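You operate a simulated robot arm through the tools that you are given. There is no shell and no other tool. Be economical: measure what you need, move in short steps, check, and stop when the job is done.

Carry out the task below with a simulated two-armed robot. There is one attempt and no reset: what you move stays moved.

TASK
Pick up the steel scoop with one hand, pass it to the other hand and put it in the floor of the sink. Take the green filter and leave it on the white tray. Lift the pump pot lid open. The order is free.
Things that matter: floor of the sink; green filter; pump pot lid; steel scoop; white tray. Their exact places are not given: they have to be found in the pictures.

Only the result counts: the job must be done as asked and must still hold three seconds after the hand-in. Knocking over, shifting, dropping, spilling or breaking anything else fails it. A push-on lid holds only when it is set on centred and level and pressed home; a screw cap is set on level and turned clockwise until tight.

THE ROBOT
Two 7-joint arms with two-finger grippers on one trunk, on a base that drives. Base frame: it is fixed to the floor where the robot stands at the start and does not move with it; the origin is under the middle of the robot, x ahead of it, y to its left, z up. Readings come in m, rad, newtons and seconds.
The left shoulder is at the start at [0.078, 0.151, 0.963], the right one opposite. With the tool pointing down near the work surface each hand reaches from about 0.3 to 0.8 m from the robot's upright axis, wherever it stands, measured 20 degrees to its own side. Places, roughly: floor of the sink [0, -1.2, 0.7]; green filter (6x6x14 cm) [-2.9, 1.4, 0.9]; pump pot lid [-1.3, 1.5, 1.2]; steel scoop (9x4x14 cm) [0.6, -0.2, 0.9]; white tray [-1.5, -3.25, 0.5]. Payload 2.54 kg a hand.
Tool frame (each hand has its own): the origin (TCP) lies between the finger pads and is the grasp point; the fingertips stand 0.03 m ahead of it; z points along the fingers, y is the line along which they close. Largest opening 0.116 m; the body of the gripper starts 0.095 m behind the TCP.
Orientation is that of the tool frame in the base frame, as a unit quaternion [x, y, z, w]. With the fingers straight down and closing along the base's y, the tool's x points along the base's -x, its y along +y and its z along -z.

THE INTERFACE
- The arms move only by the tool send_rows. It takes "left_increments", "right_increments" or both (then of equal length, played together; a hand with none holds still); each is a list of rows, each a list of 2 entries, a list of its own where there are three numbers: the shift along the tool's x, y, z in m, then the turn, a rotation vector about the tool's x, y, z in rad. In form: [[[dx, dy, dz], [ax, ay, az]], ...]. A call has 1 to 12 rows; each row is the pose to reach, as a shift and turn from the pose commanded when the call began, along the tool's axes at that moment. "left_gripper" and "right_gripper" are, for a hand that has rows, the gripper command, from -1 (fully open) to 1 (shut), values between in proportion, set as the call begins (left out, the last holds). A row lasts 0.2 s, in which the tool goes at most 0.05 m and 0.15 rad; a call with a longer step from one row to the next is refused whole, and so is a gripper value outside its range. A pose out of reach is approached as far as the arm can. The call stops where the force on the tool passes 40 N (or 10 N more than at its start, if that is more) or the arm is blocked; 0.2 s more then pass. Each finger travels about 0.072 m/s and halts on what it meets, pressing with about 32 N; the grip force reading is that of the motor and also rises with nothing between the fingers. The clock runs only during rows and for 0.2 s after the last one: add rows that repeat a pose to give the fingers time. The reply holds the time, the measured pose of the TCP, the force on the tool along the base axes, the opening and the grip force, in the units named above and with some noise, with the torque about the TCP (base axes, N m) and any sound that the robot's microphone picked up, and new pictures: "views" is both (left out), scene, wrist or none (wrist: the cameras of the hands that moved).
- Cameras (640 x 400 px; columns grow to the right, rows downward): "scene" is now at [0.154, -0.0269, 1.1413]; the picture's right is [-0.32, -0.95, 0.00], its down [0.02, -0.01, -1.00] and it looks along [0.95, -0.32, 0.02] (base axes); focal length 250 px, centre (320, 200). "left" rides on the left gripper at [0.069, 0.015, -0.122] in its tool frame; the picture's right is [-0.22, 0.98, 0.00], its down [-0.83, -0.18, -0.53] and it looks along [-0.52, -0.12, 0.85] (tool axes); focal length 251 px, centre (320, 200). "right" rides on the right gripper at [0.069, -0.015, -0.122] in its tool frame; the picture's right is [0.21, 0.98, 0.00], its down [-0.83, 0.18, -0.53] and it looks along [-0.52, 0.11, 0.85] (tool axes); focal length 251 px, centre (320, 200).
- slide_trunk(by): slides the trunk up (or, below 0, down) by that many m; the arms and the scene camera ride with it, the base frame stays. It gives what a move gives, with no picture.
- roll_base(legs): drives the robot by 1 to 6 legs, each [ahead, left, turn to the left] in m, m and rad, along the robot's own axes; the way and the turn of a leg run together, so that a leg with both is an arc; at most 1.5 m and 3.142 rad a leg. The arms and the cameras ride along, it lands a little off, and it stops where it bumps. It gives what a move gives, and a new picture of the scene camera.
- turn_head(pan, tilt): turns the head with the scene camera to pan (to the left, within 1.396 rad either way) and tilt (down, from -0.506 to 1.204), counted from straight ahead of the robot. It gives what a move gives, and a new picture of the scene camera.
- locate(camera, pixels): there is no depth. For up to 12 entries [column, row, z] of the newest picture of that camera ("zoom" is the newest enlarged one), the place [x, y] in the base frame at which the ray of that pixel passes the height z, good to about 0.002 m. It takes no simulated time.
- zoom(camera, box): a new picture of the part [left, top, right, bottom] of that camera's present view, enlarged. It takes no simulated time.
- hand_in(): hands the job in; it is judged then, once.

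Keep the steps short. Do not move on a guess: measure, check each grasp and each placing, and mend mistakes. In all there are 110 turns and 260 pictures (those below and enlarged ones count). Leave the grippers open and the arms clear of the work at the hand-in unless told otherwise, and finish with a single line.

The tools are called after "Call:" by a JSON object that holds its "fn" and its "kwargs". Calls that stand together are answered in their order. send_rows: Moves the arms, as the interface text tells. Its arguments: {"type":"object","properties":{"left_increments":{"type":"array"},"left_gripper":{"type":"number"},"right_increments":{"type":"array"},"right_gripper":{"type":"number"},"views":{"type":"string","enum":["both","scene","wrist","none"]}},"required":[]} The other tools are called the same way: slide_trunk (by) slides the trunk up or down; roll_base (legs) drives the base; turn_head (pan, tilt) turns the head that bears the scene camera; locate (camera, pixels) gives the place at which the rays of pixels pass given heights; zoom (camera, box) takes an enlarged picture of a part of a camera's view; hand_in () hands the job in.

At the start:

```text
time_s: 0.0
left_eef_pos: [0.4081, 0.0053, 1.1399]
left_tcp_rot: [-0.001, 1.0, 0.0, 0.0]
left_ft_force: [0.1, -0.2, 0.8]
left_wrist_torque: [-0.02, 0.01, 0.01]
left_grip_width: 0.1158
left_grip_force: 0.2
right_eef_pos: [0.3514, -0.3301, 0.9995]
right_tcp_rot: [0.001, 1.0, 0.0, 0.0]
right_ft_force: [1.3, -0.3, -0.2]
right_wrist_torque: [-0.01, 0.03, 0.04]
right_grip_width: 0.1157
right_grip_force: 0.1
trunk travel left (down, up): [-0.2, 0.089]
robot x, y, heading: [-0.0019, 0.0022, -0.002]
head pan, tilt: [-0.328, -0.024]
```

scene: 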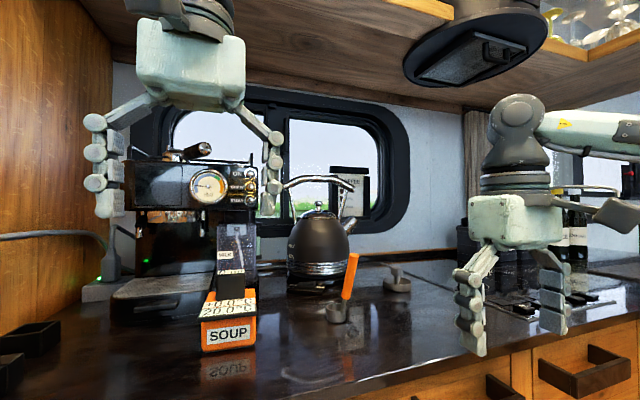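
right: 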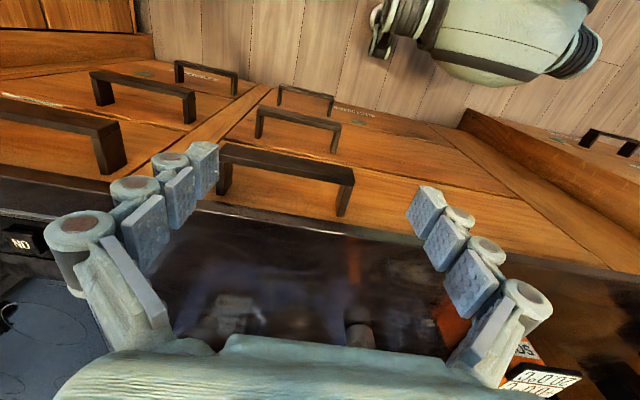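
left: 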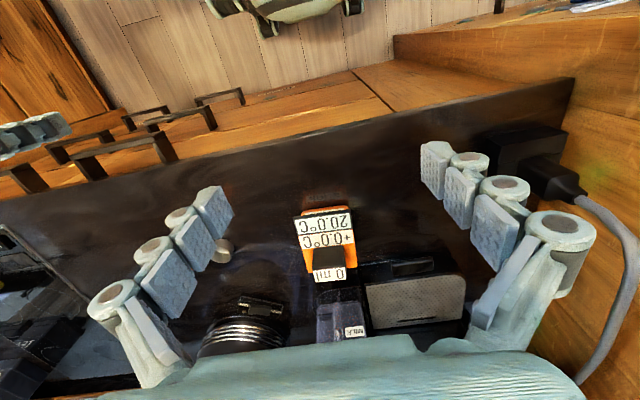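

I see a small cup with an orange upright handle near (340,300) and a grey one near (397,280). I'll zoom to tell which is the steel scoop.

Call:
{"fn": "zoom", "kwargs": {"camera": "scene", "box": [270, 220, 450, 340]}}

Call:
{"fn": "turn_head", "kwargs": {"pan": -0.3, "tilt": 0.5}}

```text
3.33 times, centred on (360, 280) of scene
```

zoom: 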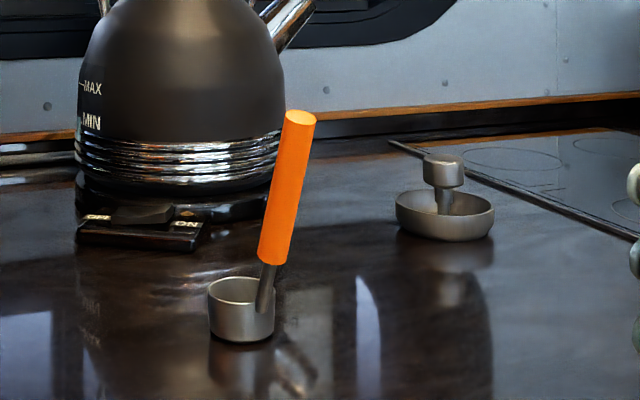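

```text
time_s: 0.9
left_eef_pos: [0.4084, 0.0051, 1.1409]
left_tcp_rot: [-0.001, 1.0, 0.001, -0.001]
left_ft_force: [0.1, -0.5, 0.4]
left_wrist_torque: [-0.02, 0.0, -0.01]
left_grip_width: 0.1159
left_grip_force: 0.1
right_eef_pos: [0.3514, -0.3292, 0.9986]
right_tcp_rot: [0.001, 1.0, 0.0, 0.0]
right_ft_force: [0.7, 0.3, -0.7]
right_wrist_torque: [0.03, -0.02, 0.02]
right_grip_width: 0.1161
right_grip_force: 0.0
trunk travel left (down, up): [-0.2, 0.089]
robot x, y, heading: [0.0055, -0.002, 0.001]
head pan, tilt: [-0.3, 0.499]
```

scene: 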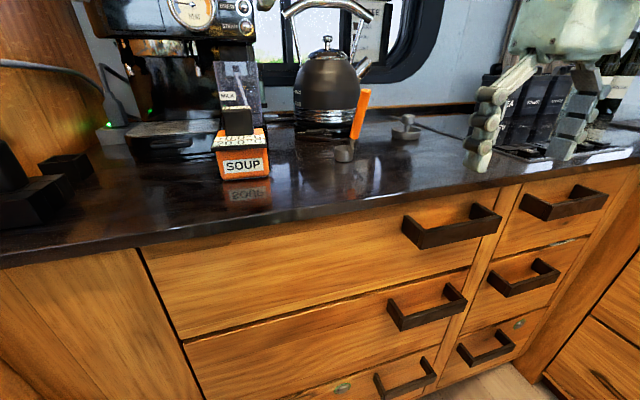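

The orange-handled cup is the scoop. I'll zoom for measurement.

Call:
{"fn": "zoom", "kwargs": {"camera": "scene", "box": [300, 75, 420, 175]}}

Call:
{"fn": "locate", "kwargs": {"camera": "scene", "pixels": [[343, 162, 0.85], [343, 162, 0.88], [343, 162, 0.91], [355, 137, 0.9], [355, 137, 0.93], [364, 90, 1.0], [364, 90, 1.03]]}}

Call:
{"fn": "zoom", "kwargs": {"camera": "left", "box": [180, 180, 320, 280]}}

Call:
{"fn": "zoom", "kwargs": {"camera": "right", "box": [300, 230, 480, 370]}}

```text
4.00 times, centred on (360, 125) of scene
```

zoom: 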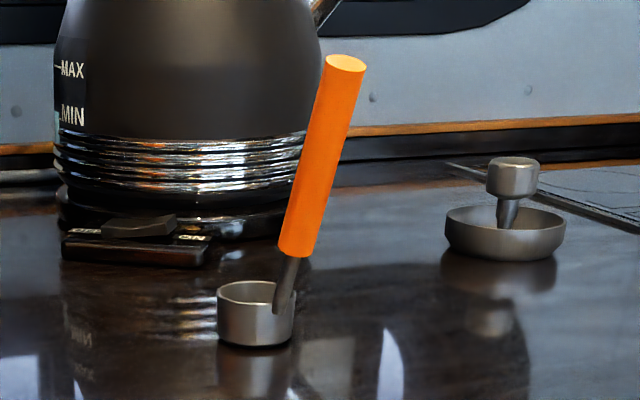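

```text
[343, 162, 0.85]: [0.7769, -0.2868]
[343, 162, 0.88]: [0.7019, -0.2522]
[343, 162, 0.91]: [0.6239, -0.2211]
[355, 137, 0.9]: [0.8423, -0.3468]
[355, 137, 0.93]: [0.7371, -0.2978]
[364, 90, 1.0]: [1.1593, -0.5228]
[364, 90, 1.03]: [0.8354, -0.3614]
```

```text
4.00 times, centred on (250, 230) of left
```

zoom: 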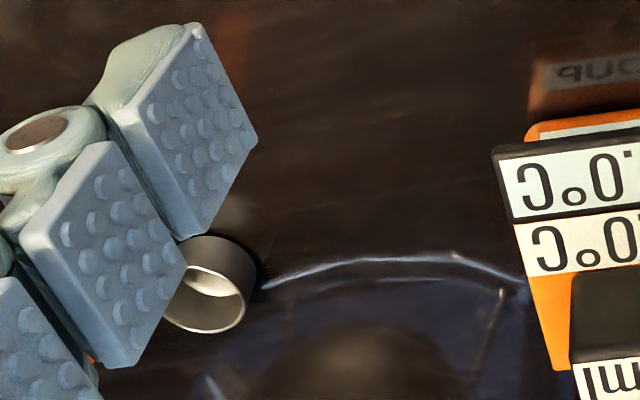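

```text
2.86 times, centred on (390, 300) of right
```

zoom: 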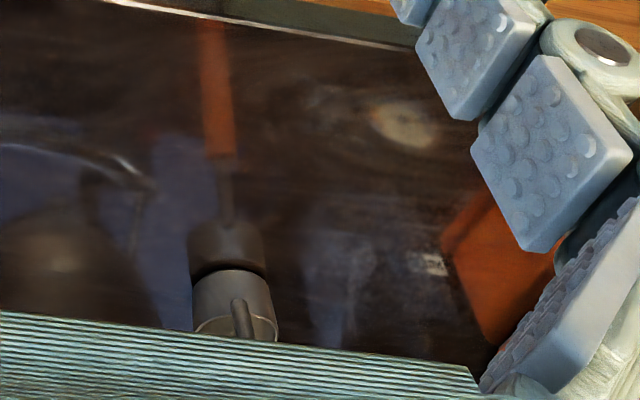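

I triangulate the cup's near base edge from the three cameras.

Call:
{"fn": "locate", "kwargs": {"camera": "scene", "pixels": [[344.2, 161.8, 0.88], [344.2, 161.8, 0.9], [344.2, 161.8, 0.92]]}}

Call:
{"fn": "locate", "kwargs": {"camera": "left", "pixels": [[225.5, 239.5, 0.88], [225.5, 239.5, 0.9], [225.5, 239.5, 0.92]]}}

Call:
{"fn": "locate", "kwargs": {"camera": "right", "pixels": [[357.8, 325.2, 0.88], [357.8, 325.2, 0.9], [357.8, 325.2, 0.92]]}}

```text
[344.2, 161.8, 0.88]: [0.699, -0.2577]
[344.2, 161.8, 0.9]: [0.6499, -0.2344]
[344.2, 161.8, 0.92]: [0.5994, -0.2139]
```

```text
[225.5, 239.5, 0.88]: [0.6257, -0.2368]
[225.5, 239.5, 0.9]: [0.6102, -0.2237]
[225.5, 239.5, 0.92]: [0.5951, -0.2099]
```

```text
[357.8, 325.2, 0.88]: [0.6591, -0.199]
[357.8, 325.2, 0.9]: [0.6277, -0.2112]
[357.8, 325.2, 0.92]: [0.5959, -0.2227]
```

Counter height is about 0.918. Now the handle points: its foot (351,147), orange bottom (354,137), orange top (366,92).

Call:
{"fn": "locate", "kwargs": {"camera": "scene", "pixels": [[366.5, 91.5, 1.04], [366.5, 91.5, 1.05], [366.5, 91.5, 1.06], [354.5, 138, 0.95], [354.5, 138, 0.96], [334, 148.5, 0.945], [354, 148.5, 0.945], [416, 137, 0.918]]}}

Call:
{"fn": "locate", "kwargs": {"camera": "left", "pixels": [[221, 253, 0.945], [210, 262, 0.945], [192, 270, 1.0]]}}

```text
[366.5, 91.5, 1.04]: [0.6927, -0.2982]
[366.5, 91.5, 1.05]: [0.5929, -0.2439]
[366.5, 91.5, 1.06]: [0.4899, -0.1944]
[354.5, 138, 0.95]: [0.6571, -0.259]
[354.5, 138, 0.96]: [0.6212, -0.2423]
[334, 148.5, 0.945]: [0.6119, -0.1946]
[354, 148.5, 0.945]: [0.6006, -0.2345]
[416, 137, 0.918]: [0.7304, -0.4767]
```

```text
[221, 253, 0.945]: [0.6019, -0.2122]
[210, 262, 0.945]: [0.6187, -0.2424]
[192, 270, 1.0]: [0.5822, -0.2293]
```

I need the handle's lean, hidden behind the left finger. I'll move the left hand sideways (+y) and up a bit for a clear look.

Call:
{"fn": "send_rows", "kwargs": {"left_increments": [[[0, -0.045, -0.01], [0, 0, 0]], [[0, -0.09, -0.02], [0, 0, 0]], [[0, -0.13, -0.03], [0, 0, 0]]], "views": "both"}}

```text
time_s: 1.8
left_eef_pos: [0.4062, -0.13, 1.1686]
left_tcp_rot: [-0.001, 1.0, 0.001, 0.0]
left_ft_force: [0.4, 0.1, 0.4]
left_wrist_torque: [0.03, -0.01, 0.02]
left_grip_width: 0.1159
left_grip_force: 0.0
right_eef_pos: [0.3509, -0.3304, 0.9996]
right_tcp_rot: [0.0, 1.0, 0.001, 0.001]
right_ft_force: [-0.9, 0.0, 0.7]
right_wrist_torque: [0.01, 0.02, 0.0]
right_grip_width: 0.116
right_grip_force: 0.0
trunk travel left (down, up): [-0.2, 0.089]
robot x, y, heading: [-0.0023, 0.0001, 0.005]
head pan, tilt: [-0.3, 0.499]
```

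scene: 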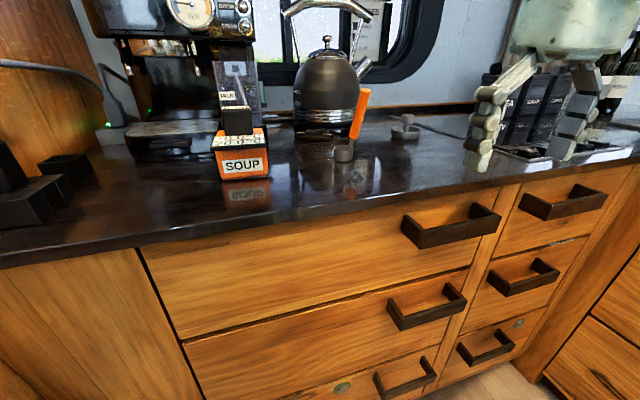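
left: 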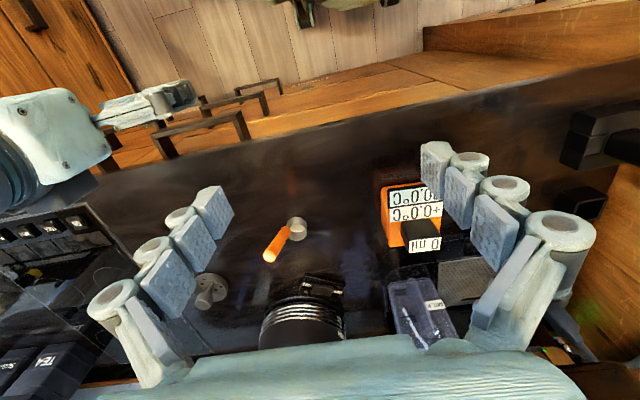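

Call:
{"fn": "zoom", "kwargs": {"camera": "left", "box": [240, 200, 340, 280]}}

Call:
{"fn": "zoom", "kwargs": {"camera": "scene", "box": [300, 75, 420, 175]}}

```text
5.00 times, centred on (290, 240) of left
```

zoom: 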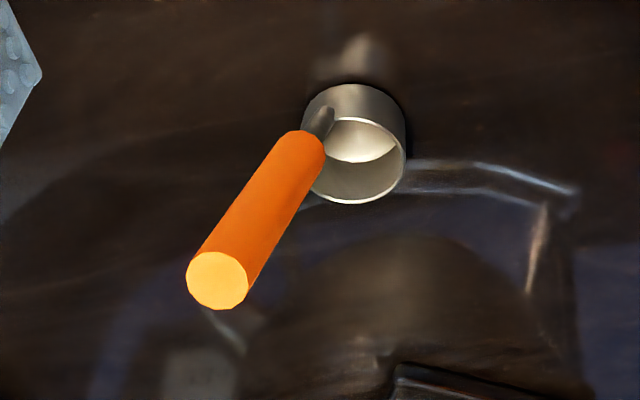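

```text
4.00 times, centred on (360, 125) of scene
```

zoom: 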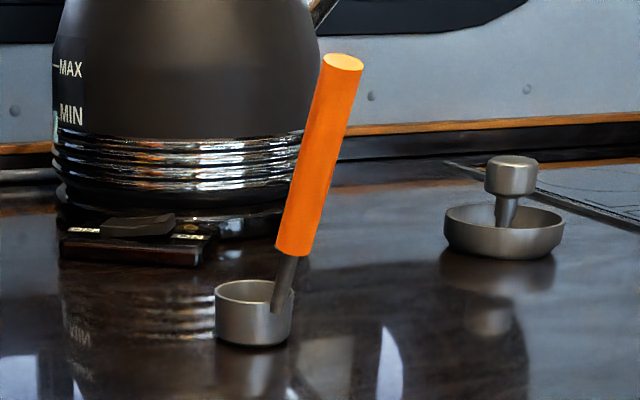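

Call:
{"fn": "locate", "kwargs": {"camera": "left", "pixels": [[269.4, 256.2, 1.04], [269.4, 256.2, 1.06], [287, 230, 0.95], [287, 230, 0.97], [298.4, 232, 0.93], [298.4, 232, 0.95]]}}

Call:
{"fn": "locate", "kwargs": {"camera": "scene", "pixels": [[365.5, 90.5, 1.04], [365.5, 90.5, 1.06], [352.75, 137, 0.95], [352.75, 137, 0.97], [343.5, 147.75, 0.93], [343.5, 147.75, 0.95]]}}

```text
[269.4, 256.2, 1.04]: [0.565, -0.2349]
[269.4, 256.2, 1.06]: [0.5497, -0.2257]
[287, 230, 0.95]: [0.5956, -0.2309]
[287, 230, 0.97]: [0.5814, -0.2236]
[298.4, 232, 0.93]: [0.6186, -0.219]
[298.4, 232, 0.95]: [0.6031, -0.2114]
```

```text
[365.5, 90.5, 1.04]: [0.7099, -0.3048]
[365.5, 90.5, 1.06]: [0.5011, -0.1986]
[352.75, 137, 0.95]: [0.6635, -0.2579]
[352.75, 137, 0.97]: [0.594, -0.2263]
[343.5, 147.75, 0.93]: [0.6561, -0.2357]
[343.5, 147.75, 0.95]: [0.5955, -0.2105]
```

Triangulated: handle top ≈(0.553,-0.228,1.055), orange bottom ≈(0.578,-0.222,0.975), leaning ~17° toward the robot in the x–z plane. Plan: right hand takes it low with fingers pitched forward (closing along y), left hand takes the top later. First pitch the right hand in free air and move the left away.

Call:
{"fn": "send_rows", "kwargs": {"left_increments": [[[0, 0.04, 0], [0, 0, 0]], [[0, 0.08, 0], [0, 0, 0]], [[0, 0.12, 0], [0, 0, 0]], [[0, 0.16, 0], [0, 0, 0]], [[0, 0.2, 0], [0, 0, 0]], [[0, 0.24, 0], [0, 0, 0]], [[0, 0.25, 0], [0, 0, 0]], [[0, 0.25, 0], [0, 0, 0]]], "right_increments": [[[0, 0.0, -0.03], [0, -0.13, 0]], [[0, 0.0, -0.06], [0, -0.26, 0]], [[0, 0.02, -0.09], [0, -0.39, 0]], [[0, 0.04, -0.1], [0, -0.52, 0]], [[-0.01, 0.06, -0.1], [0, -0.65, 0]], [[-0.02, 0.08, -0.1], [0, -0.78, 0]], [[-0.03, 0.1, -0.1], [0, -0.91, 0]], [[-0.05, 0.105, -0.1], [0, -1.03, 0]]]}}

```text
time_s: 3.5
left_eef_pos: [0.407, 0.1258, 1.1708]
left_tcp_rot: [0.0, 1.0, 0.001, -0.001]
left_ft_force: [-0.1, -0.1, 0.8]
left_wrist_torque: [-0.01, 0.05, -0.03]
left_grip_width: 0.1162
left_grip_force: 0.1
right_eef_pos: [0.4029, -0.2245, 1.1009]
right_tcp_rot: [0.0, 0.87, 0.001, 0.494]
right_ft_force: [0.2, 0.2, 0.1]
right_wrist_torque: [0.01, -0.01, 0.01]
right_grip_width: 0.116
right_grip_force: 0.1
trunk travel left (down, up): [-0.2, 0.089]
robot x, y, heading: [0.0012, -0.0025, -0.0]
head pan, tilt: [-0.3, 0.499]
```

scene: 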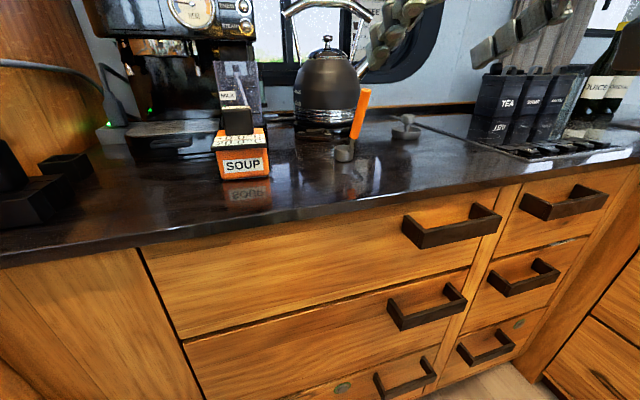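
right: 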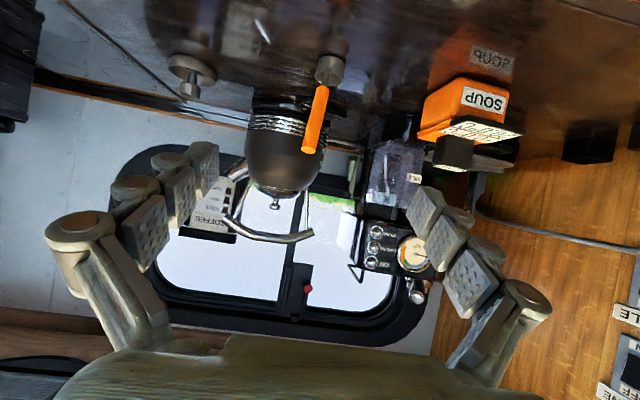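
left: 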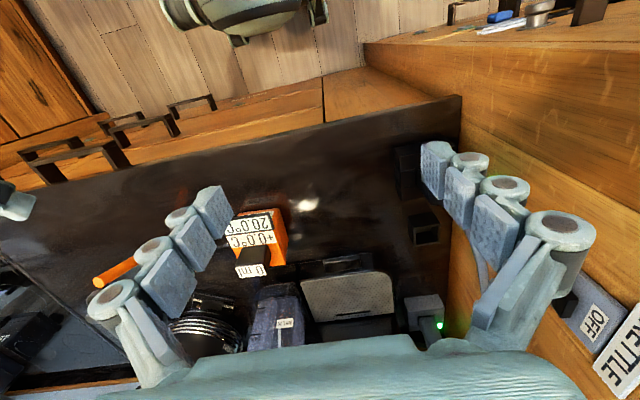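

Right hand is pitched fine. Refine the handle position with this camera: top end (309,149), orange bottom (323,88).

Call:
{"fn": "locate", "kwargs": {"camera": "right", "pixels": [[309, 149, 1.04], [309, 149, 1.055], [323, 88, 0.97], [323, 88, 0.98], [329, 80, 0.92]]}}

Call:
{"fn": "zoom", "kwargs": {"camera": "right", "box": [280, 40, 360, 170]}}

```text
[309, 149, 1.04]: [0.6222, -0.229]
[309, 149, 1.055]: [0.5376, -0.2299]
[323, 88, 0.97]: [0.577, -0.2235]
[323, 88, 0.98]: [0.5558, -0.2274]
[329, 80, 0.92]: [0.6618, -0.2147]
```

```text
3.08 times, centred on (320, 105) of right
```

zoom: 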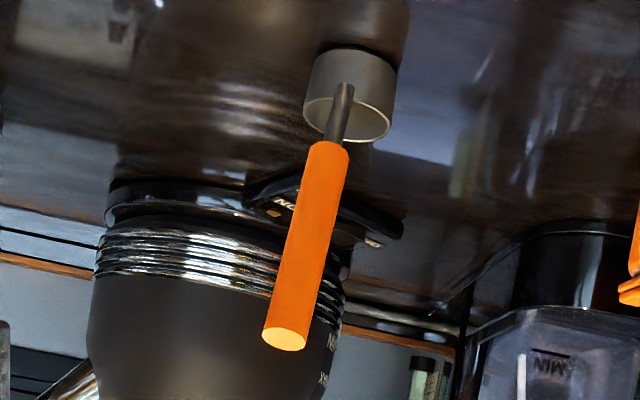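

Consistent. I check the SOUP box's right edge for finger clearance.

Call:
{"fn": "locate", "kwargs": {"camera": "scene", "pixels": [[271, 177, 0.92], [271, 150, 0.95]]}}

Call:
{"fn": "send_rows", "kwargs": {"right_increments": [[[0, 0, 0.03], [0, 0, 0]], [[0.002, 0, 0.06], [0, 0, 0]], [[0.004, 0, 0.09], [0, 0, 0]], [[0.006, 0, 0.12], [0, 0, 0]], [[0.006, 0, 0.14], [0, 0, 0]]], "right_gripper": 0}}

```text
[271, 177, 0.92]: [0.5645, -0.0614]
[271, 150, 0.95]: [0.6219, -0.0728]
```

```text
time_s: 4.8
left_eef_pos: [0.4073, 0.1263, 1.1722]
left_tcp_rot: [-0.002, 1.0, 0.0, -0.001]
left_ft_force: [0.3, 0.3, -0.6]
left_wrist_torque: [0.02, -0.02, 0.01]
left_grip_width: 0.1162
left_grip_force: 0.2
right_eef_pos: [0.5192, -0.2234, 1.0239]
right_tcp_rot: [0.001, 0.87, 0.0, 0.492]
right_ft_force: [-0.2, 0.1, 0.6]
right_wrist_torque: [-0.04, -0.02, 0.02]
right_grip_width: 0.0577
right_grip_force: 0.1
trunk travel left (down, up): [-0.2, 0.089]
robot x, y, heading: [0.0013, -0.0027, -0.0]
head pan, tilt: [-0.3, 0.499]
```

scene: 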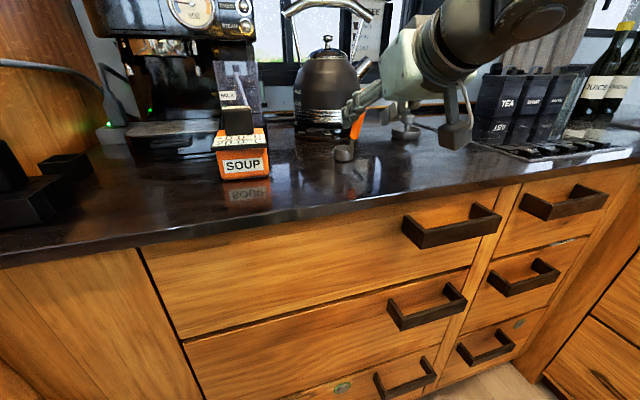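
right: 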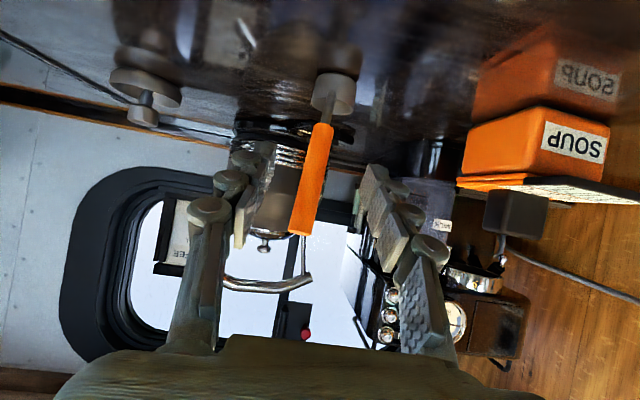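

The handle stands between the fingers. Advance the last 6 cm, then close.

Call:
{"fn": "send_rows", "kwargs": {"right_increments": [[[0, -0.001, 0.03], [0, 0, 0]], [[0.002, -0.001, 0.063], [0, 0, 0]], [[0.002, -0.001, 0.063], [0, 0, 0]]], "views": "wrist"}}

Call:
{"fn": "zoom", "kwargs": {"camera": "scene", "box": [300, 75, 420, 175]}}

```text
time_s: 5.5
left_eef_pos: [0.4065, 0.125, 1.1714]
left_tcp_rot: [0.0, 1.0, 0.0, 0.0]
left_ft_force: [-0.1, -0.7, 0.5]
left_wrist_torque: [-0.03, 0.01, 0.03]
left_grip_width: 0.1164
left_grip_force: 0.1
right_eef_pos: [0.572, -0.2268, 0.9878]
right_tcp_rot: [0.001, 0.87, -0.001, 0.493]
right_ft_force: [0.9, 0.2, 0.7]
right_wrist_torque: [-0.01, -0.03, -0.04]
right_grip_width: 0.0578
right_grip_force: 0.1
trunk travel left (down, up): [-0.2, 0.089]
robot x, y, heading: [-0.0005, 0.0012, -0.006]
head pan, tilt: [-0.3, 0.499]
```

right: 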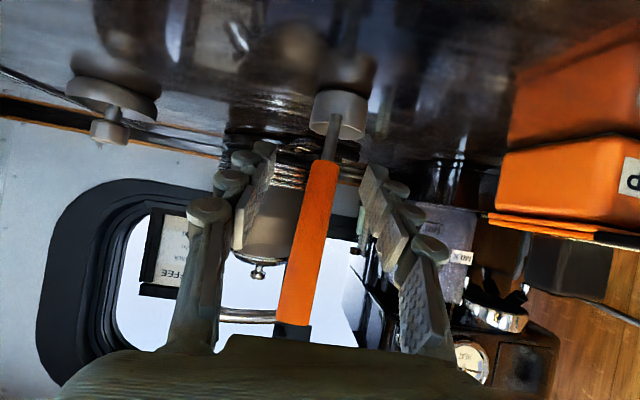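

```text
4.00 times, centred on (360, 125) of scene
```

zoom: 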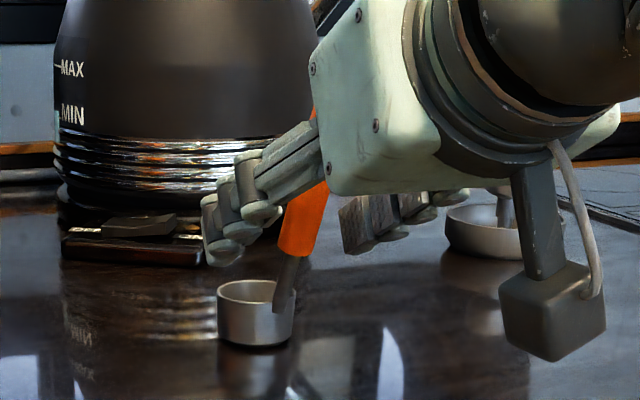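

Handle is between the pads, camera box clear of the counter. Close.

Call:
{"fn": "send_rows", "kwargs": {"right_increments": [[[0, 0, 0], [0, 0, 0]], [[0, 0, 0], [0, 0, 0]], [[0, 0, 0], [0, 0, 0]], [[0, 0, 0], [0, 0, 0]]], "right_gripper": 1, "views": "wrist"}}

```text
time_s: 6.5
left_eef_pos: [0.407, 0.1257, 1.1712]
left_tcp_rot: [-0.001, 1.0, 0.0, 0.001]
left_ft_force: [-0.4, 0.4, 0.2]
left_wrist_torque: [0.02, 0.02, -0.02]
left_grip_width: 0.1162
left_grip_force: 0.0
right_eef_pos: [0.5707, -0.2251, 0.9887]
right_tcp_rot: [0.001, 0.87, 0.0, 0.494]
right_ft_force: [0.0, 1.6, 2.6]
right_wrist_torque: [0.18, -0.07, 0.05]
right_grip_width: 0.0146
right_grip_force: 31.8
trunk travel left (down, up): [-0.2, 0.089]
robot x, y, heading: [0.0006, -0.0018, -0.001]
head pan, tilt: [-0.3, 0.499]
```

right: 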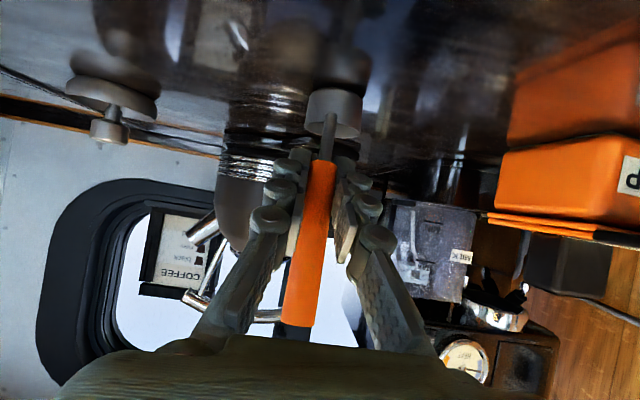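

Grip holds (14.6 mm, 32 N). Lift straight up, then bring it back toward the robot and tip so the handle is vertical.

Call:
{"fn": "send_rows", "kwargs": {"right_increments": [[[-0.026, 0, -0.015], [0, 0, 0]], [[-0.051, 0, -0.031], [0, 0, 0]], [[-0.077, 0, -0.046], [0, 0, 0]], [[-0.103, 0, -0.062], [0, 0, 0]], [[-0.103, 0.03, -0.092], [0, 0.08, 0]], [[-0.08, 0.06, -0.122], [0, 0.16, 0]], [[-0.06, 0.09, -0.15], [0, 0.24, 0]], [[-0.05, 0.1, -0.17], [0, 0.3, 0]], [[-0.05, 0.1, -0.17], [0, 0.3, 0]]], "views": "both"}}

```text
time_s: 8.6
left_eef_pos: [0.4068, 0.1253, 1.1718]
left_tcp_rot: [-0.001, 1.0, 0.0, -0.001]
left_ft_force: [-0.5, 0.7, -0.4]
left_wrist_torque: [-0.01, -0.01, 0.01]
left_grip_width: 0.116
left_grip_force: 0.1
right_eef_pos: [0.4498, -0.1267, 1.1205]
right_tcp_rot: [0.001, 0.935, 0.0, 0.356]
right_ft_force: [0.1, 1.0, -0.8]
right_wrist_torque: [-0.01, -0.03, 0.01]
right_grip_width: 0.015
right_grip_force: 32.0
trunk travel left (down, up): [-0.2, 0.089]
robot x, y, heading: [0.0029, 0.0009, -0.002]
head pan, tilt: [-0.3, 0.499]
```

scene: 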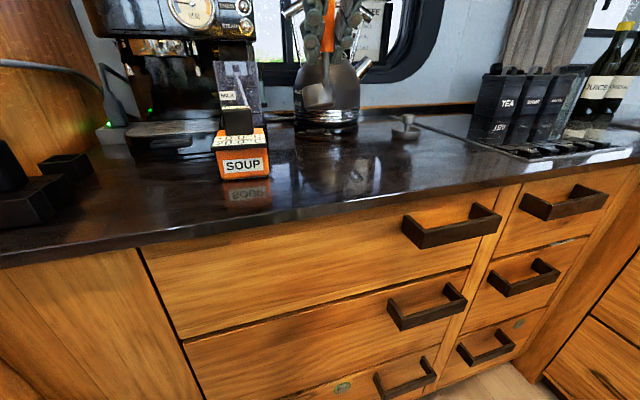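
right: 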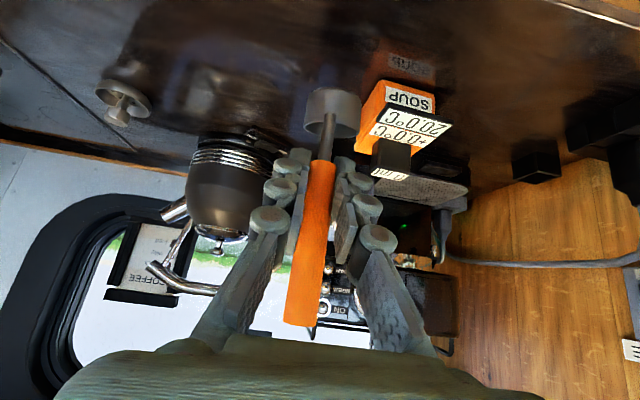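

Scoop is held near vertical. Before the handover I'd like free air; let me look around (head left/right) to know the surroundings and whether I can back up.

Call:
{"fn": "turn_head", "kwargs": {"pan": -1.39, "tilt": 0.35}}

Call:
{"fn": "turn_head", "kwargs": {"pan": 1.39, "tilt": 0.3}}

Call:
{"fn": "turn_head", "kwargs": {"pan": 0, "tilt": -0.4}}

```text
time_s: 9.9
left_eef_pos: [0.4067, 0.1251, 1.172]
left_tcp_rot: [0.0, 1.0, 0.0, 0.0]
left_ft_force: [-0.2, 0.4, 0.1]
left_wrist_torque: [0.04, -0.03, 0.02]
left_grip_width: 0.1158
left_grip_force: 0.2
right_eef_pos: [0.4505, -0.1261, 1.1201]
right_tcp_rot: [0.001, 0.934, 0.0, 0.357]
right_ft_force: [-0.2, -0.1, -0.7]
right_wrist_torque: [0.02, 0.05, 0.03]
right_grip_width: 0.0149
right_grip_force: 32.0
trunk travel left (down, up): [-0.2, 0.089]
robot x, y, heading: [0.0059, -0.0035, -0.003]
head pan, tilt: [-1.389, 0.351]
```

scene: 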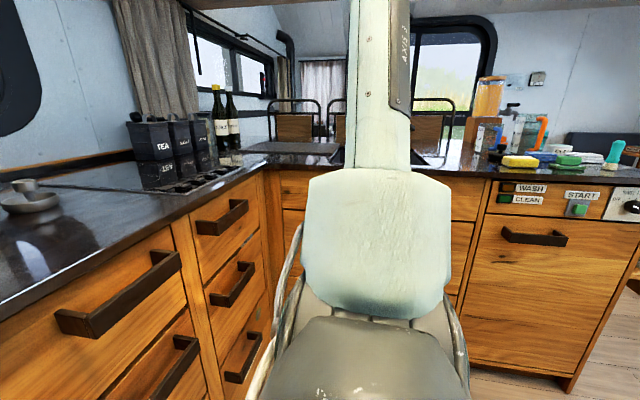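

```text
time_s: 12.3
left_eef_pos: [0.4066, 0.1255, 1.1706]
left_tcp_rot: [-0.001, 1.0, 0.0, -0.001]
left_ft_force: [0.5, -1.2, -0.2]
left_wrist_torque: [-0.01, 0.02, -0.02]
left_grip_width: 0.1163
left_grip_force: 0.0
right_eef_pos: [0.4502, -0.1253, 1.1199]
right_tcp_rot: [0.0, 0.934, 0.0, 0.357]
right_ft_force: [0.1, 0.1, -0.3]
right_wrist_torque: [-0.01, 0.02, -0.02]
right_grip_width: 0.0148
right_grip_force: 32.4
trunk travel left (down, up): [-0.2, 0.089]
robot x, y, heading: [-0.0, 0.0027, -0.001]
head pan, tilt: [1.389, 0.3]
```

scene: 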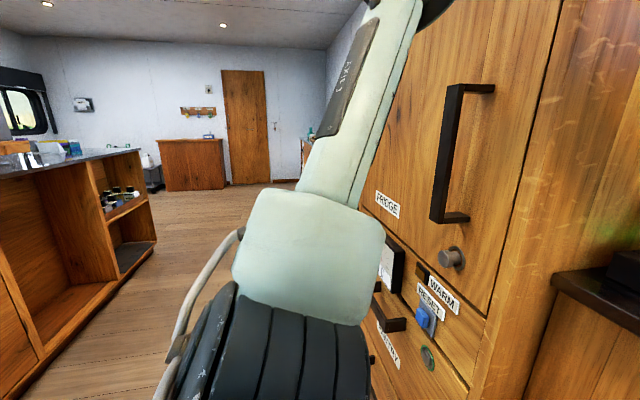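

```text
time_s: 13.9
left_eef_pos: [0.4055, 0.1251, 1.1714]
left_tcp_rot: [-0.001, 1.0, 0.0, 0.0]
left_ft_force: [-0.5, -0.4, -0.2]
left_wrist_torque: [0.03, -0.01, -0.01]
left_grip_width: 0.1159
left_grip_force: 0.1
right_eef_pos: [0.4507, -0.1265, 1.1192]
right_tcp_rot: [0.001, 0.934, 0.0, 0.358]
right_ft_force: [-0.4, -0.1, 0.2]
right_wrist_torque: [-0.03, 0.03, -0.01]
right_grip_width: 0.0147
right_grip_force: 31.8
trunk travel left (down, up): [-0.2, 0.089]
robot x, y, heading: [-0.001, 0.0038, 0.001]
head pan, tilt: [0.0, -0.4]
```

scene: 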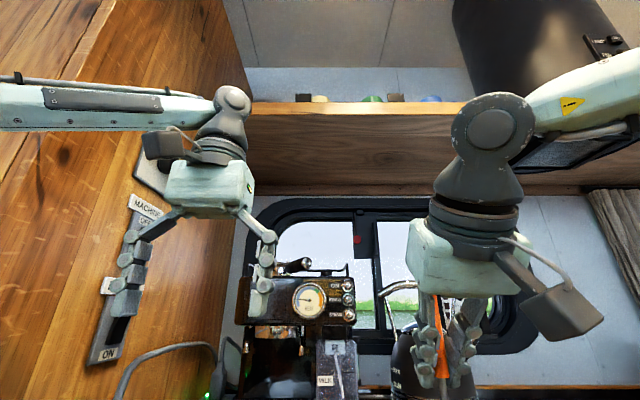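

There's open floor behind for some distance. Back up 0.2 m so the handover happens clear of counter and cabinet.

Call:
{"fn": "roll_base", "kwargs": {"legs": [[-0.2, 0, 0]]}}

Call:
{"fn": "turn_head", "kwargs": {"pan": -0.28, "tilt": 0.05}}

```text
time_s: 15.5
left_eef_pos: [0.2081, 0.1243, 1.1724]
left_tcp_rot: [0.001, 1.0, 0.001, 0.001]
left_ft_force: [-1.0, 0.4, 0.0]
left_wrist_torque: [0.0, -0.04, 0.01]
left_grip_width: 0.1162
left_grip_force: 0.0
right_eef_pos: [0.2502, -0.1271, 1.1206]
right_tcp_rot: [0.001, 0.934, 0.0, 0.358]
right_ft_force: [0.2, -0.4, -0.5]
right_wrist_torque: [0.0, -0.03, 0.02]
right_grip_width: 0.0149
right_grip_force: 31.9
trunk travel left (down, up): [-0.2, 0.089]
robot x, y, heading: [-0.1988, 0.0023, 0.001]
head pan, tilt: [0.0, -0.4]
```

scene: 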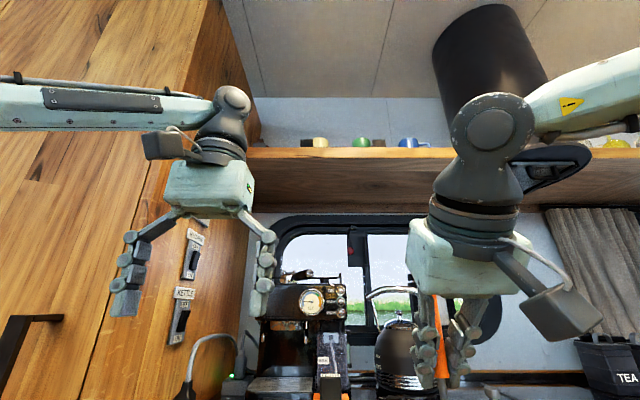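

```text
time_s: 16.4
left_eef_pos: [0.2084, 0.1248, 1.172]
left_tcp_rot: [0.0, 1.0, -0.001, -0.001]
left_ft_force: [-0.8, -0.1, 0.7]
left_wrist_torque: [0.01, 0.01, 0.01]
left_grip_width: 0.1159
left_grip_force: 0.0
right_eef_pos: [0.2517, -0.1262, 1.1184]
right_tcp_rot: [0.002, 0.934, -0.001, 0.357]
right_ft_force: [-0.5, -0.2, -0.9]
right_wrist_torque: [0.0, 0.01, 0.04]
right_grip_width: 0.0149
right_grip_force: 31.7
trunk travel left (down, up): [-0.2, 0.089]
robot x, y, heading: [-0.2046, -0.0015, -0.003]
head pan, tilt: [-0.279, 0.051]
```

scene: 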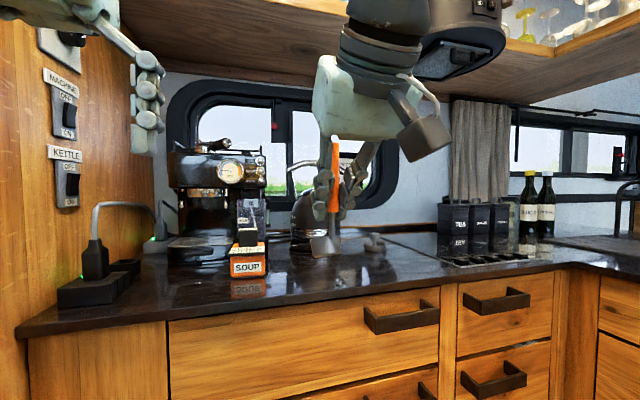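

Call:
{"fn": "zoom", "kwargs": {"camera": "scene", "box": [270, 110, 400, 270]}}

Call:
{"fn": "locate", "kwargs": {"camera": "scene", "pixels": [[335, 139, 1.18], [335, 139, 1.19], [333, 240, 1.06], [325, 258, 1.05]]}}

```text
2.50 times, centred on (335, 190) of scene
```

zoom: 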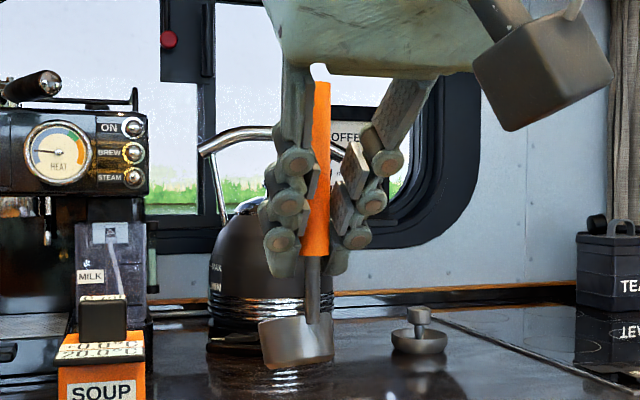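

```text
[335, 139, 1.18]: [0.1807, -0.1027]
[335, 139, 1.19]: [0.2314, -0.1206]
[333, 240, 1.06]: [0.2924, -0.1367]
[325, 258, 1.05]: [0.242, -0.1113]
```

Handle top is at about (0.25,-0.128,1.19). To stay within left reach I'll lower the right hand 0.15 m and set the left hand to a pre-grasp tilted 25° (body leaning away from the right hand) with half-open fingers.

Call:
{"fn": "send_rows", "kwargs": {"right_increments": [[[0.025, 0, 0.028], [0, 0, 0]], [[0.05, 0, 0.056], [0, 0, 0]], [[0.075, 0, 0.084], [0, 0, 0]], [[0.1, 0, 0.111], [0, 0, 0]], [[0.1, 0, 0.111], [0, 0, 0]]], "left_increments": [[[-0.03, 0, -0.02], [0, 0.1, 0]], [[-0.06, 0, -0.03], [0, 0.2, 0]], [[-0.085, 0, -0.03], [0, 0.3, 0]], [[-0.085, -0.04, -0.03], [0, 0.4, 0]], [[-0.085, -0.08, -0.03], [0, 0.436, 0]]], "left_gripper": 0, "views": "scene"}}

Call:
{"fn": "send_rows", "kwargs": {"left_increments": [[[0.0, -0.043, 0.0], [0, 0, 0]], [[0, -0.086, 0.0], [0, 0, 0]], [[0, -0.129, 0.0], [0, 0, 0]], [[0, -0.172, 0], [0, 0, 0]], [[0, -0.172, 0.0], [0, 0, 0]]]}}

```text
time_s: 17.6
left_eef_pos: [0.2428, 0.0425, 1.0931]
left_tcp_rot: [-0.001, 0.978, -0.004, -0.209]
left_ft_force: [-0.2, 0.5, -0.4]
left_wrist_torque: [-0.03, -0.02, 0.01]
left_grip_width: 0.0581
left_grip_force: 0.1
left hand out of reach, approached as far as the arm can: row 2, 3, 4, 5
right_eef_pos: [0.25, -0.1289, 0.9679]
right_tcp_rot: [0.001, 0.933, 0.0, 0.359]
right_ft_force: [-0.2, 0.5, -0.6]
right_wrist_torque: [-0.01, -0.02, 0.0]
right_grip_width: 0.0148
right_grip_force: 32.1
trunk travel left (down, up): [-0.2, 0.089]
robot x, y, heading: [-0.1982, 0.0037, -0.004]
head pan, tilt: [-0.279, 0.051]
```

scene: 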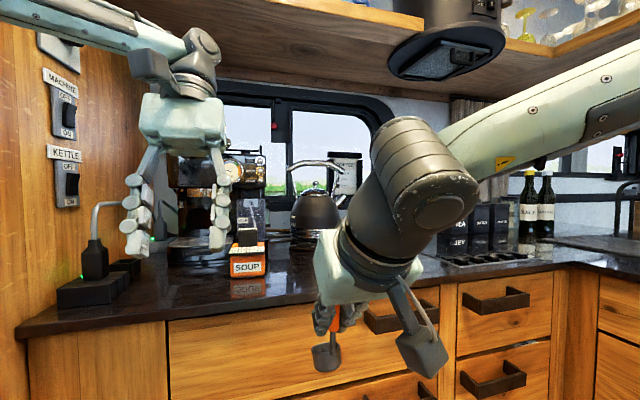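

```text
time_s: 18.8
left_eef_pos: [0.2299, -0.1059, 1.0789]
left_tcp_rot: [0.0, 0.977, -0.003, -0.215]
left_ft_force: [0.0, -0.3, -0.8]
left_wrist_torque: [0.0, 0.04, 0.0]
left_grip_width: 0.0578
left_grip_force: 0.0
left hand out of reach, approached as far as the arm can: row 1, 2, 3, 4, 5
right_eef_pos: [0.2503, -0.1276, 0.9686]
right_tcp_rot: [0.001, 0.934, 0.0, 0.357]
right_ft_force: [0.1, -0.4, -0.9]
right_wrist_torque: [0.02, 0.0, 0.0]
right_grip_width: 0.0147
right_grip_force: 32.5
trunk travel left (down, up): [-0.2, 0.089]
robot x, y, heading: [-0.1997, 0.001, 0.001]
head pan, tilt: [-0.279, 0.051]
```

scene: 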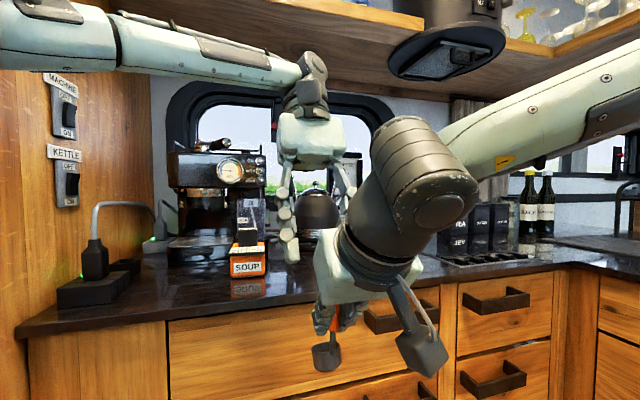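
left: 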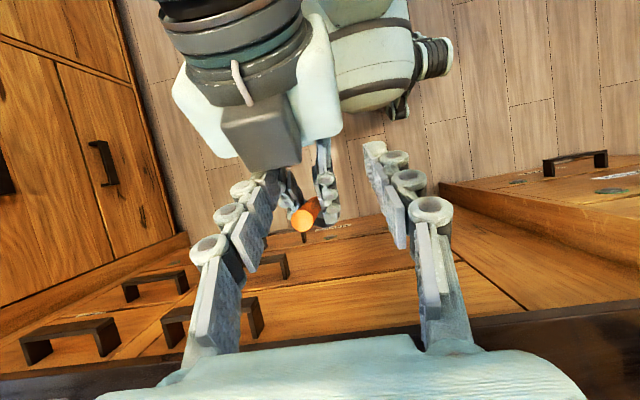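

Left was at its reach limit. I'll shift the meeting point toward the left side: right hand to y≈0, left to above it.

Call:
{"fn": "send_rows", "kwargs": {"left_increments": [[[0.0, 0.04, 0], [0, 0, 0]], [[0, 0.08, 0.0], [0, 0, 0]], [[0, 0.12, 0.0], [0, 0, 0]], [[0, 0.127, 0.0], [0, 0, 0]], [[0, 0.127, 0.0], [0, 0, 0]]], "right_increments": [[[0, 0.01, 0], [0, 0, 0]], [[0.01, 0.04, 0], [0, 0, 0]], [[0.02, 0.08, 0], [0, 0, 0]], [[0.02, 0.12, 0], [0, 0, 0]], [[0.02, 0.128, 0], [0, 0, 0]]]}}

```text
time_s: 20.0
left_eef_pos: [0.23, 0.0208, 1.0805]
left_tcp_rot: [0.001, 0.976, 0.0, -0.217]
left_ft_force: [-0.9, 0.0, -1.0]
left_wrist_torque: [-0.01, -0.05, 0.01]
left_grip_width: 0.058
left_grip_force: 0.1
right_eef_pos: [0.2428, -0.0519, 0.9648]
right_tcp_rot: [0.002, 0.934, 0.0, 0.358]
right_ft_force: [0.7, 0.5, -0.9]
right_wrist_torque: [0.0, 0.02, -0.02]
right_grip_width: 0.0148
right_grip_force: 32.4
right hand out of reach, approached as far as the arm can: row 3, 4, 5
trunk travel left (down, up): [-0.2, 0.089]
robot x, y, heading: [-0.1982, -0.0015, 0.001]
head pan, tilt: [-0.279, 0.051]
```

scene: 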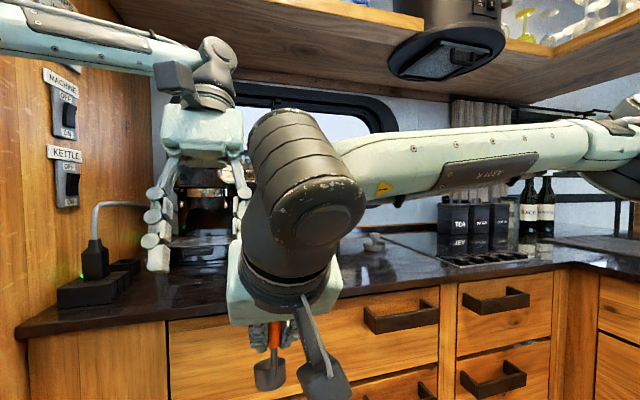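
right: 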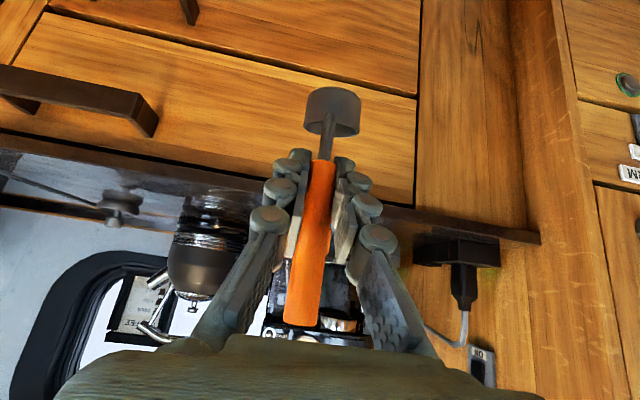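
left: 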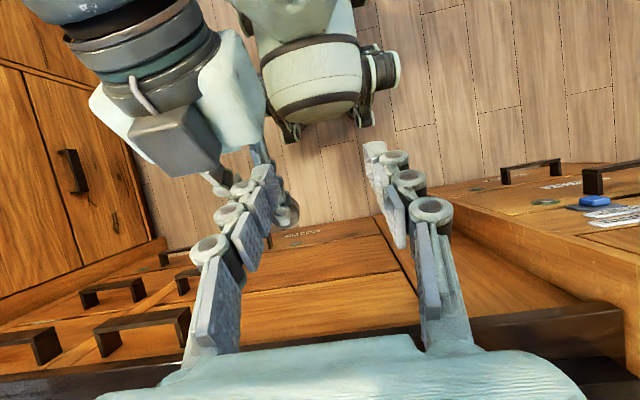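

The right's limit is y≈-0.05. I'll lower the right hand 0.10 m so the left reaches above it comfortably.

Call:
{"fn": "send_rows", "kwargs": {"right_increments": [[[0.022, 0, 0.025], [0, 0, 0]], [[0.045, 0, 0.05], [0, 0, 0]], [[0.067, 0, 0.074], [0, 0, 0]], [[0.067, 0, 0.074], [0, 0, 0]]], "left_increments": [[[-0.01, 0, 0], [0, 0, 0]], [[-0.02, 0, 0], [0, 0, 0]], [[-0.03, 0, 0], [0, 0, 0]], [[-0.035, 0, 0], [0, 0, 0]]], "views": "none"}}

Call:
{"fn": "turn_head", "kwargs": {"pan": -0.1, "tilt": 0.35}}

```text
time_s: 21.0
left_eef_pos: [0.2615, 0.0217, 1.064]
left_tcp_rot: [-0.001, 0.976, -0.001, -0.216]
left_ft_force: [0.5, -0.7, 0.3]
left_wrist_torque: [0.01, 0.03, 0.01]
left_grip_width: 0.0579
left_grip_force: 0.0
right_eef_pos: [0.2469, -0.0579, 0.8768]
right_tcp_rot: [0.001, 0.934, 0.001, 0.357]
right_ft_force: [-0.3, 0.6, -0.3]
right_wrist_torque: [-0.01, -0.04, 0.02]
right_grip_width: 0.0147
right_grip_force: 31.5
right hand out of reach, approached as far as the arm can: row 2, 3, 4
trunk travel left (down, up): [-0.2, 0.089]
robot x, y, heading: [-0.1979, -0.0009, -0.001]
head pan, tilt: [-0.279, 0.051]
```

```text
time_s: 21.8
left_eef_pos: [0.2615, 0.0192, 1.0648]
left_tcp_rot: [0.0, 0.976, 0.0, -0.217]
left_ft_force: [0.1, 0.4, -0.3]
left_wrist_torque: [0.01, 0.01, 0.02]
left_grip_width: 0.0578
left_grip_force: 0.0
right_eef_pos: [0.2473, -0.0568, 0.8766]
right_tcp_rot: [0.001, 0.934, 0.001, 0.357]
right_ft_force: [-0.7, -0.1, -0.4]
right_wrist_torque: [0.01, -0.01, -0.02]
right_grip_width: 0.0145
right_grip_force: 32.0
trunk travel left (down, up): [-0.2, 0.089]
robot x, y, heading: [-0.1995, -0.001, -0.004]
head pan, tilt: [-0.099, 0.351]
```

scene: 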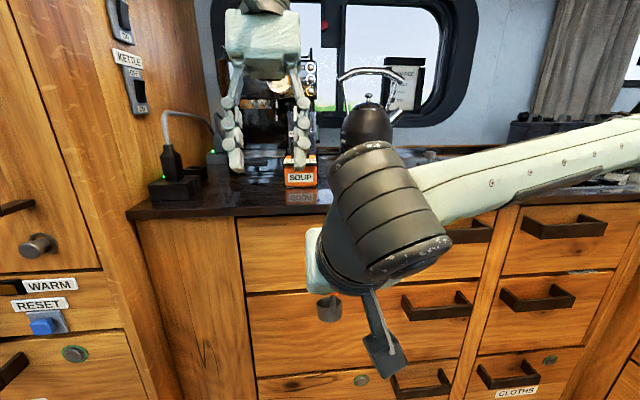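

Handle top now ≈(0.247,-0.058,0.947). Move left above it along its approach axis.

Call:
{"fn": "send_rows", "kwargs": {"left_increments": [[[-0.015, -0.03, 0], [0, 0, 0]], [[-0.03, -0.06, 0.006], [0, 0, 0]], [[-0.0335, -0.078, 0.0066], [0, 0, 0]], [[-0.0335, -0.078, 0.0066], [0, 0, 0]]]}}

```text
time_s: 22.8
left_eef_pos: [0.2899, -0.0575, 1.0433]
left_tcp_rot: [0.0, 0.976, -0.001, -0.217]
left_ft_force: [0.4, 0.1, -0.2]
left_wrist_torque: [-0.02, 0.0, 0.02]
left_grip_width: 0.0579
left_grip_force: 0.0
right_eef_pos: [0.2463, -0.058, 0.8767]
right_tcp_rot: [0.001, 0.934, 0.001, 0.356]
right_ft_force: [0.6, 0.1, -0.7]
right_wrist_torque: [-0.01, 0.0, 0.05]
right_grip_width: 0.0147
right_grip_force: 31.8
trunk travel left (down, up): [-0.2, 0.089]
robot x, y, heading: [-0.1975, -0.0007, -0.0]
head pan, tilt: [-0.099, 0.351]
```

scene: 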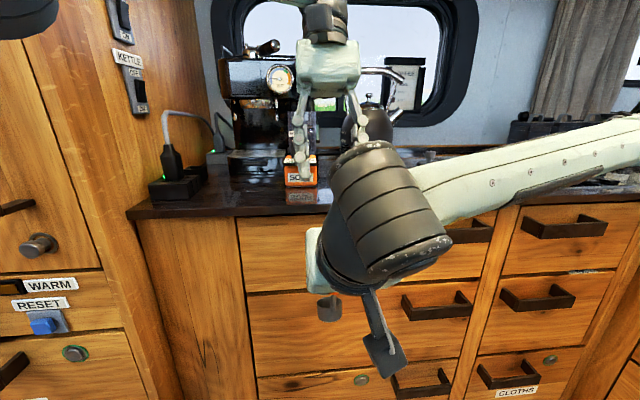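
left: 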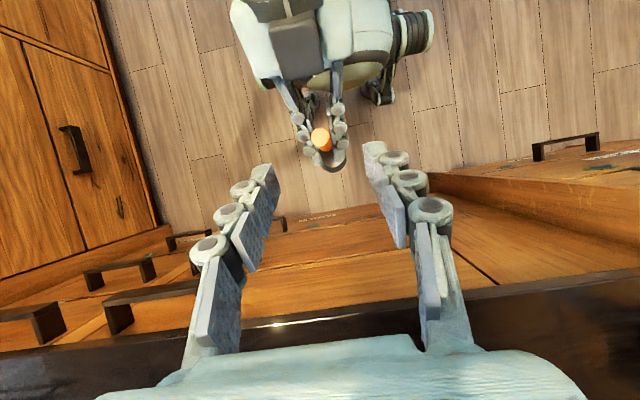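

Call:
{"fn": "locate", "kwargs": {"camera": "left", "pixels": [[321, 138, 0.94], [321, 138, 0.95]]}}

Call:
{"fn": "zoom", "kwargs": {"camera": "left", "box": [260, 60, 400, 200]}}

```text
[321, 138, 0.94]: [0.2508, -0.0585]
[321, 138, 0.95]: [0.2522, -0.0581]
```

```text
2.86 times, centred on (330, 130) of left
```

zoom: 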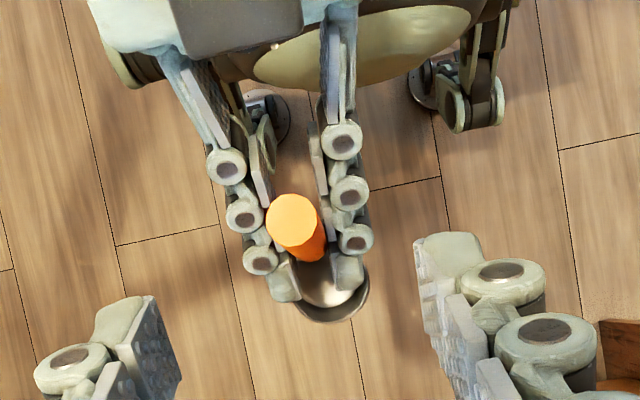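

Measured top (0.2515,-0.058,0.947) matches. Descend along the approach, then close.

Call:
{"fn": "send_rows", "kwargs": {"left_increments": [[[-0.004, -0.001, 0.04], [0, 0, 0]], [[-0.008, -0.001, 0.08], [0, 0, 0]], [[-0.008, -0.001, 0.1], [0, 0, 0]], [[-0.008, -0.001, 0.1086], [0, 0, 0]], [[-0.008, -0.001, 0.1086], [0, 0, 0]]], "views": "wrist"}}

```text
time_s: 24.0
left_eef_pos: [0.2513, -0.0582, 0.9405]
left_tcp_rot: [0.0, 0.976, 0.0, -0.217]
left_ft_force: [0.2, 0.4, -0.2]
left_wrist_torque: [-0.02, -0.01, 0.02]
left_grip_width: 0.058
left_grip_force: 0.0
right_eef_pos: [0.2464, -0.0582, 0.8765]
right_tcp_rot: [0.001, 0.934, 0.001, 0.356]
right_ft_force: [-0.2, 0.5, -0.8]
right_wrist_torque: [0.0, -0.06, -0.01]
right_grip_width: 0.015
right_grip_force: 32.4
trunk travel left (down, up): [-0.2, 0.089]
robot x, y, heading: [-0.1994, 0.0027, 0.002]
head pan, tilt: [-0.099, 0.351]
```

left: 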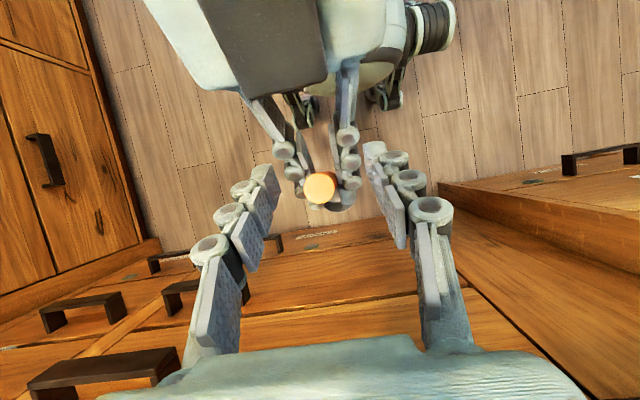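

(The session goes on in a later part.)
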